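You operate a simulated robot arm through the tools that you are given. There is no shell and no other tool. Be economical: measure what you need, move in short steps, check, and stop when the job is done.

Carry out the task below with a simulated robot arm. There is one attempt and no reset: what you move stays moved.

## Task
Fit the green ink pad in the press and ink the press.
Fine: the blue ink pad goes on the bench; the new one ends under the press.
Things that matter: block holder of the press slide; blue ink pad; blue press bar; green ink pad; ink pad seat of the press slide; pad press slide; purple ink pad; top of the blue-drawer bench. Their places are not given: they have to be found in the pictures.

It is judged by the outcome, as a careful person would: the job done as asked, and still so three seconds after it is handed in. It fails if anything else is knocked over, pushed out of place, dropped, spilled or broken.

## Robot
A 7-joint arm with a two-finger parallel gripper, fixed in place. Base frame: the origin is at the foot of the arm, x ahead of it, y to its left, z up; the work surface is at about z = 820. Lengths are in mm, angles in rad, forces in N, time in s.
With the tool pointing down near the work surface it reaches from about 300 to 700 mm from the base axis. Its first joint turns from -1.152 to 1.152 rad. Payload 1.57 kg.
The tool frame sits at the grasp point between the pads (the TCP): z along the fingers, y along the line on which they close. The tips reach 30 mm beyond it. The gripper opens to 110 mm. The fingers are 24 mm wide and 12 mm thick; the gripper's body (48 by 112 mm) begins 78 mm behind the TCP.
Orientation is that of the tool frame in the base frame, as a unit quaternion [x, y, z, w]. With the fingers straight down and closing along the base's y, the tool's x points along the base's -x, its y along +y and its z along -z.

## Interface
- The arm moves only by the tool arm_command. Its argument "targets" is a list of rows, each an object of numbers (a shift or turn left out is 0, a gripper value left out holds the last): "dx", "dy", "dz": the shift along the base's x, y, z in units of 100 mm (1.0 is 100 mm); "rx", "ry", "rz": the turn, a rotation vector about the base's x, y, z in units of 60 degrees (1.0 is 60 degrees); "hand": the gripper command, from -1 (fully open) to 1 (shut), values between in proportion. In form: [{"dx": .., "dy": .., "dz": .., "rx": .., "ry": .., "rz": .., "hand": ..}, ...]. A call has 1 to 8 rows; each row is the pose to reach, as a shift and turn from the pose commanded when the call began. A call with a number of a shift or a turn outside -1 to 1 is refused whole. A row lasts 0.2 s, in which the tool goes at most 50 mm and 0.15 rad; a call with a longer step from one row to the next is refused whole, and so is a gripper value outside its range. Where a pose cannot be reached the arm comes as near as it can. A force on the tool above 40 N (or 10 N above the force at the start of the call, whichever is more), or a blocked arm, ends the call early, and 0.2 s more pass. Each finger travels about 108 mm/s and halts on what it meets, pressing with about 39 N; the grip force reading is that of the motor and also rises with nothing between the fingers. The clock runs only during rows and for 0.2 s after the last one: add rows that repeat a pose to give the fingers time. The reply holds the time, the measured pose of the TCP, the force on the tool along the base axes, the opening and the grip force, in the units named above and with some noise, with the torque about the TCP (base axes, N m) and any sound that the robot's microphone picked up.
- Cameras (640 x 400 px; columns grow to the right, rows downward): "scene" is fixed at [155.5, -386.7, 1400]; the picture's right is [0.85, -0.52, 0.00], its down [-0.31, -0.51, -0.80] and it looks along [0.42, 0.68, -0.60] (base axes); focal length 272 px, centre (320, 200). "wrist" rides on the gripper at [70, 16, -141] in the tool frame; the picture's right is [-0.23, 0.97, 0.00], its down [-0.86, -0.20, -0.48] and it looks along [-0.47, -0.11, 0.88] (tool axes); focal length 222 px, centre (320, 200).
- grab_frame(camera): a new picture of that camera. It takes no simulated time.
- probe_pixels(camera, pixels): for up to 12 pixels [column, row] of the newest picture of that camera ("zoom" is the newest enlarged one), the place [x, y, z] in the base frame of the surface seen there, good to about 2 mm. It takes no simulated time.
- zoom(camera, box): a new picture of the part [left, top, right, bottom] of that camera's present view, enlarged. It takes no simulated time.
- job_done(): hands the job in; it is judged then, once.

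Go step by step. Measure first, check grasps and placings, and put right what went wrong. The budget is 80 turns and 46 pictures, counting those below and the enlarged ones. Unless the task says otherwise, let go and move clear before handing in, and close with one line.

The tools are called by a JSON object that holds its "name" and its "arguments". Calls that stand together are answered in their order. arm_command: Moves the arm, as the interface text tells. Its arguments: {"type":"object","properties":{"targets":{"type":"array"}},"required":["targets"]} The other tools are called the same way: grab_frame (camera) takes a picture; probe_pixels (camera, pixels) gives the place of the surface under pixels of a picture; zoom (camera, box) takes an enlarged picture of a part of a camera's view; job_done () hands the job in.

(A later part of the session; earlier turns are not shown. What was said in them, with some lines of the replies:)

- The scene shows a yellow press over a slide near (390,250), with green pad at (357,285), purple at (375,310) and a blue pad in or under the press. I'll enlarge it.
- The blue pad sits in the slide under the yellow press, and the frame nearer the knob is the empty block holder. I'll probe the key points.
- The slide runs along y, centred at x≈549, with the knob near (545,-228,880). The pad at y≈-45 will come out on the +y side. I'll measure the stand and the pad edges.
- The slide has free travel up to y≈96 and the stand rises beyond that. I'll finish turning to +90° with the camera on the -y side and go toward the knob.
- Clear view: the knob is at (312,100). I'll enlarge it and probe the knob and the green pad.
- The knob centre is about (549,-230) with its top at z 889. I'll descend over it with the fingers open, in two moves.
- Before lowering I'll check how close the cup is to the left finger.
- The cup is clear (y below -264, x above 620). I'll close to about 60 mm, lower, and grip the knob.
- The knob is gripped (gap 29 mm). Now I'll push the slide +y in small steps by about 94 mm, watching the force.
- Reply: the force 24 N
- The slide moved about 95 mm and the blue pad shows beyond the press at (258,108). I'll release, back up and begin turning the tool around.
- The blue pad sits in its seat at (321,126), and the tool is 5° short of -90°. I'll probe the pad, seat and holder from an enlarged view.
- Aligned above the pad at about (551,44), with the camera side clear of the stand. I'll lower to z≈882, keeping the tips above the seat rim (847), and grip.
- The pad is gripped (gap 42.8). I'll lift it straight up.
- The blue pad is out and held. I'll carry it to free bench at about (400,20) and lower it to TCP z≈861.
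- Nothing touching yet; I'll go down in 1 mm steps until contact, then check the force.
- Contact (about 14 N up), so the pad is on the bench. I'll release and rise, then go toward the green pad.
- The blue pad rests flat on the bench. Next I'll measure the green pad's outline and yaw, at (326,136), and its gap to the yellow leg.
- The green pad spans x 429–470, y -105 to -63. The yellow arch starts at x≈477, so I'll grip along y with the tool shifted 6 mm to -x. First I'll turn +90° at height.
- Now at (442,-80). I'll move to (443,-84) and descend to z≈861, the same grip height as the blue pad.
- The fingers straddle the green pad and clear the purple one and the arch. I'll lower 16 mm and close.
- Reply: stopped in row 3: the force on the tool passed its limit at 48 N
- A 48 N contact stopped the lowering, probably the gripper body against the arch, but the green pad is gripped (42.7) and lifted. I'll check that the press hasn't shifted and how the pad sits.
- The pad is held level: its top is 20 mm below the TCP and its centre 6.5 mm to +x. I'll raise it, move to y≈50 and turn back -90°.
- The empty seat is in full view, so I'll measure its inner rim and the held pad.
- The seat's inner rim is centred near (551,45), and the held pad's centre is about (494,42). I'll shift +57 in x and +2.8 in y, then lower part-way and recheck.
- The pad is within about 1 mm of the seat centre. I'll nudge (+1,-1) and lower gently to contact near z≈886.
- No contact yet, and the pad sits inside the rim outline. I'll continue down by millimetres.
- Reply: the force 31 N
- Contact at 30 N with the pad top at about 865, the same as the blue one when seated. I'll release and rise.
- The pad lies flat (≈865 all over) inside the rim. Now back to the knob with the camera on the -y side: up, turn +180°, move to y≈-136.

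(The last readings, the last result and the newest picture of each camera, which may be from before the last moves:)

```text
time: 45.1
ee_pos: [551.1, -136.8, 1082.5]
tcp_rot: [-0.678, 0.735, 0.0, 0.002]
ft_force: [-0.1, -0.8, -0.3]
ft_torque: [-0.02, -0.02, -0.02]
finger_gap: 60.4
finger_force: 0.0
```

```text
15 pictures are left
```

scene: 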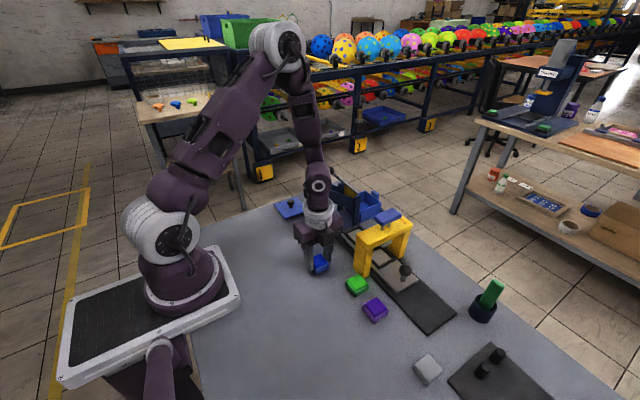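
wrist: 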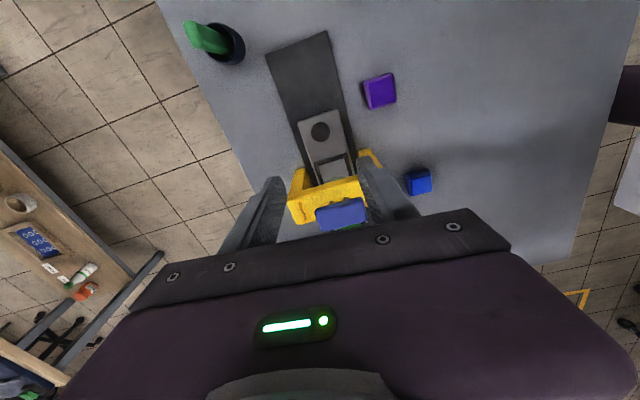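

The knob is at (320,131) as expected. I'll finish the turn, probe the knob, and lower over it.

{"name": "probe_pixels", "arguments": {"camera": "wrist", "pixels": [[320, 131], [312, 131], [328, 131], [320, 123], [320, 139]]}}

{"name": "arm_command", "arguments": {"targets": [{"rz": 0.08, "dz": -0.3}, {"rz": 0.08, "dz": -0.7}, {"rz": 0.08, "dz": -1.0}]}}

```text
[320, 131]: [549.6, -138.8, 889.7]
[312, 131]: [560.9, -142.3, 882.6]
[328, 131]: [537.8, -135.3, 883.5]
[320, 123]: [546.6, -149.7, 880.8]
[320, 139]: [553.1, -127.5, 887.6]
```

```text
time: 45.9
ee_pos: [552.0, -136.0, 982.4]
tcp_rot: [0.708, -0.706, 0.0, -0.002]
ft_force: [0.1, -0.1, 0.4]
ft_torque: [-0.05, -0.04, -0.01]
finger_gap: 60.5
finger_force: 0.1
```

{"name": "arm_command", "arguments": {"targets": [{"dx": -0.02, "dz": -0.3}, {"dx": -0.02, "dz": -0.6}, {"dx": -0.02, "dz": -0.9}, {"dx": -0.02, "dz": -1.0}]}}

{"name": "arm_command", "arguments": {"targets": [{"dz": -0.03}, {"dz": -0.03, "hand": 1}, {"dz": -0.03, "hand": 1}, {"dz": -0.03, "hand": 1}]}}

{"name": "arm_command", "arguments": {"targets": [{"dy": -0.08}, {"dy": -0.18}, {"dy": -0.3}, {"dy": -0.45}, {"dy": -0.6}, {"dy": -0.75}, {"dy": -0.87}, {"dy": -0.95}]}}

{"name": "zoom", "arguments": {"camera": "scene", "box": [320, 190, 450, 320]}}

```text
time: 46.9
ee_pos: [549.4, -136.8, 882.2]
tcp_rot: [-0.707, 0.707, 0.001, 0.001]
ft_force: [-0.1, -1.1, 0.9]
ft_torque: [0.0, 0.01, 0.01]
finger_gap: 60.4
finger_force: 0.1
```

```text
time: 47.9
ee_pos: [550.4, -136.8, 880.9]
tcp_rot: [0.708, -0.706, 0.0, -0.002]
ft_force: [14.9, 0.1, -9.9]
ft_torque: [-0.07, -0.13, -0.02]
finger_gap: 29.3
finger_force: 39.6
```

```text
time: 49.7
ee_pos: [550.5, -230.7, 880.3]
tcp_rot: [0.707, -0.707, 0.0, -0.002]
ft_force: [19.3, -0.3, 14.2]
ft_torque: [-0.24, -0.13, -0.06]
finger_gap: 29.3
finger_force: 39.2
```

```text
3.08 times, centred on (385, 255) of scene
```

zoom: 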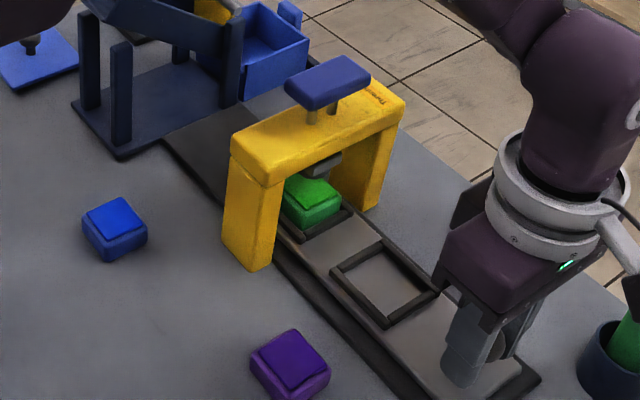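

The green pad is under the press. I'll check the seat's position against the original front rim (y≈-81).

{"name": "probe_pixels", "arguments": {"camera": "zoom", "pixels": [[301, 240], [352, 212], [310, 225], [312, 190], [343, 205], [328, 215]]}}

```text
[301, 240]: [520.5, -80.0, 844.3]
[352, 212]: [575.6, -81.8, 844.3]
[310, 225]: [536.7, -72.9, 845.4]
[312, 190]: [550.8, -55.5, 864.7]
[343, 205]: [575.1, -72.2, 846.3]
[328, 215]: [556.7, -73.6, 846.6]
```

The seat is back at its original place. I'll release the knob, rise, and locate the blue bar.

{"name": "arm_command", "arguments": {"targets": [{"hand": -0.1}, {"hand": -0.1}, {"hand": -0.1}, {"dz": 0.3}, {"dz": 0.7}, {"dz": 1.0}]}}

{"name": "arm_command", "arguments": {"targets": [{"dz": 0.4, "hand": 1}, {"dz": 0.8, "hand": 1}, {"dz": 1.0, "dy": 0.2, "hand": 1}, {"dz": 1.0, "dy": 0.6, "hand": 1}, {"dz": 1.0, "dy": 1.0, "hand": 1}]}}

{"name": "grab_frame", "arguments": {"camera": "wrist"}}

{"name": "zoom", "arguments": {"camera": "scene", "box": [345, 195, 435, 285]}}

```text
time: 51.1
ee_pos: [549.1, -231.6, 981.3]
tcp_rot: [-0.707, 0.707, 0.001, 0.002]
ft_force: [0.8, 0.7, 0.3]
ft_torque: [-0.03, 0.01, -0.02]
finger_gap: 60.4
finger_force: 0.0
```

```text
time: 52.3
ee_pos: [548.3, -131.8, 1080.2]
tcp_rot: [-0.707, 0.708, 0.001, 0.002]
ft_force: [0.3, 0.6, -0.4]
ft_torque: [-0.04, 0.01, 0.0]
finger_gap: 0.0
finger_force: 20.7
```

```text
13 pictures are left
```

wrist: 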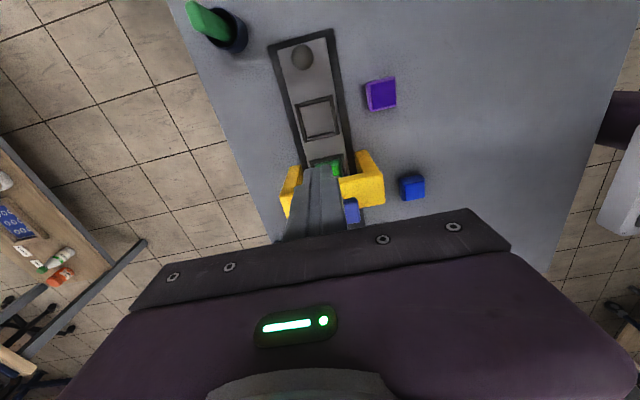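

```text
4.44 times, centred on (390, 240) of scene
```

zoom: 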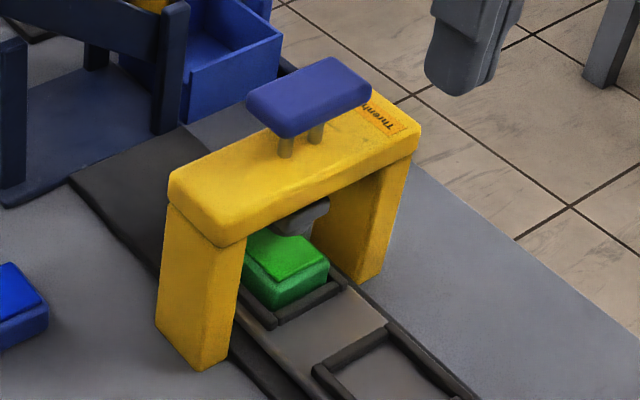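

{"name": "probe_pixels", "arguments": {"camera": "zoom", "pixels": [[310, 90], [252, 88], [285, 125], [365, 90], [330, 62], [308, 215], [285, 228], [300, 225], [290, 150], [180, 180], [415, 120]]}}

```text
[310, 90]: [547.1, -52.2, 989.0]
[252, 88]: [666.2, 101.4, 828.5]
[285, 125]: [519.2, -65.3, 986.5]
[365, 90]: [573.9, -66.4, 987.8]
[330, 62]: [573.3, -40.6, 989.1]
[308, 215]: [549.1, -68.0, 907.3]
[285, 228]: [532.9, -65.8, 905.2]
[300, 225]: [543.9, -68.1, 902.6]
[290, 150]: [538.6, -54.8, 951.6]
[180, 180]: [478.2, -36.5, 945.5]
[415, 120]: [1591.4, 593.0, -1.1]
```

The bar's centre is about (548,-53) with its top at 989. I'll position the shut fingers above it, with the tips at ≈1000.

{"name": "arm_command", "arguments": {"targets": [{"dy": 0.4, "hand": 1}, {"dy": 0.79}, {"dy": 0.79, "dz": -0.3}, {"dy": 0.79, "dz": -0.5}]}}

{"name": "arm_command", "arguments": {"targets": [{"dz": -0.08}, {"dz": -0.14}, {"dz": -0.2}, {"dz": -0.26}, {"dz": -0.32}, {"dz": -0.38}, {"dz": -0.44}]}}

{"name": "zoom", "arguments": {"camera": "scene", "box": [345, 195, 435, 285]}}

```text
time: 53.3
ee_pos: [549.3, -52.6, 1031.6]
tcp_rot: [0.707, -0.707, -0.001, -0.001]
ft_force: [-0.1, -0.1, 0.8]
ft_torque: [0.02, 0.01, 0.02]
finger_gap: 0.1
finger_force: 21.2
```

```text
time: 54.7
ee_pos: [548.8, -52.9, 1000.4]
tcp_rot: [0.707, -0.707, 0.001, -0.002]
ft_force: [-6.3, 0.9, 15.8]
ft_torque: [-0.03, 0.26, -0.09]
finger_gap: 0.1
finger_force: 21.1
heard: click
stopped in row 6: the force on the tool passed its limit at 53 N (the readings are from after the stop); the commanded pose is now the measured one
```

```text
4.44 times, centred on (390, 240) of scene
```

zoom: 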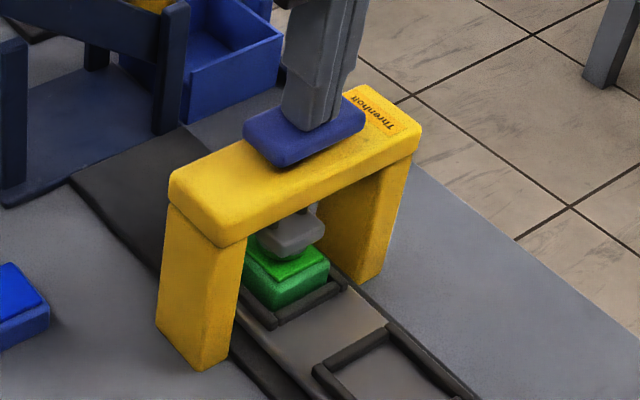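

The bar went down about 19 mm to a firm stop with a click, and the plunger is on the green pad. I'll rise slowly and check.

{"name": "arm_command", "arguments": {"targets": [{"dz": 0.0}, {"dz": 0.05}, {"dz": 0.12}, {"dz": 0.25}, {"dz": 0.5}, {"dz": 1.0}]}}

{"name": "zoom", "arguments": {"camera": "scene", "box": [345, 195, 435, 285]}}

```text
time: 56.1
ee_pos: [553.0, -52.8, 1097.7]
tcp_rot: [0.707, -0.707, 0.0, -0.004]
ft_force: [-0.1, -1.2, -0.2]
ft_torque: [-0.02, 0.02, -0.02]
finger_gap: 0.0
finger_force: 21.1
```

```text
4.44 times, centred on (390, 240) of scene
```

zoom: 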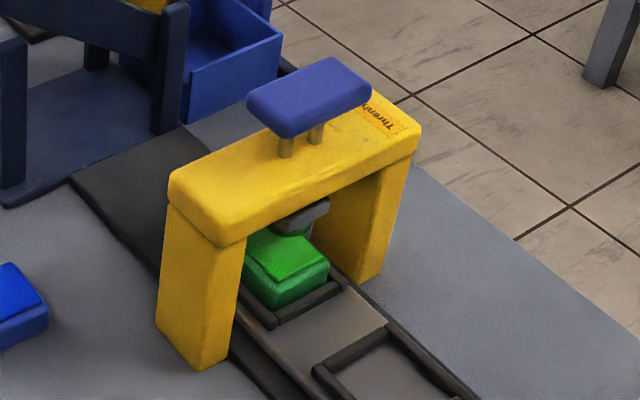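

The bar sprang back up and the green pad is seated under the press. I'll take one last overview.

{"name": "arm_command", "arguments": {"targets": [{"dz": 0.3}, {"dz": 0.6}]}}

{"name": "grab_frame", "arguments": {"camera": "scene"}}

```text
time: 56.7
ee_pos: [548.9, -54.5, 1160.3]
tcp_rot: [0.707, -0.707, 0.001, -0.002]
ft_force: [0.0, 0.6, -0.2]
ft_torque: [0.02, 0.02, 0.0]
finger_gap: 0.0
finger_force: 20.8
```

```text
9 pictures are left
```

scene: 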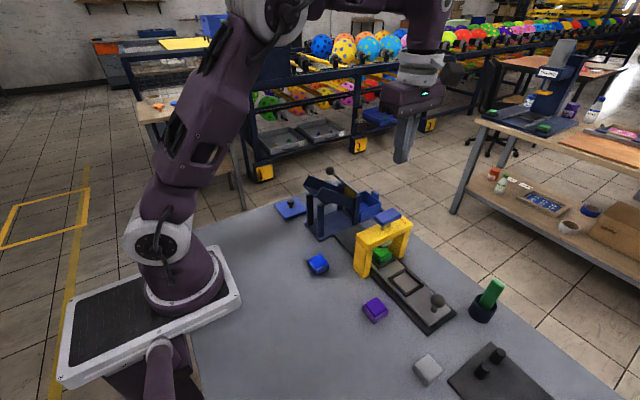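

Everything is in place: blue pad on the bench at (318,264), green under the press at (381,256), purple and the rest undisturbed. I'm handing in.

{"name": "job_done", "arguments": {}}

```text
The job is handed in.
```

The green ink pad is in the slide seat under the press, the press bar was pushed down to its stop (it clicked and sprang back), and the blue pad is on the bench.
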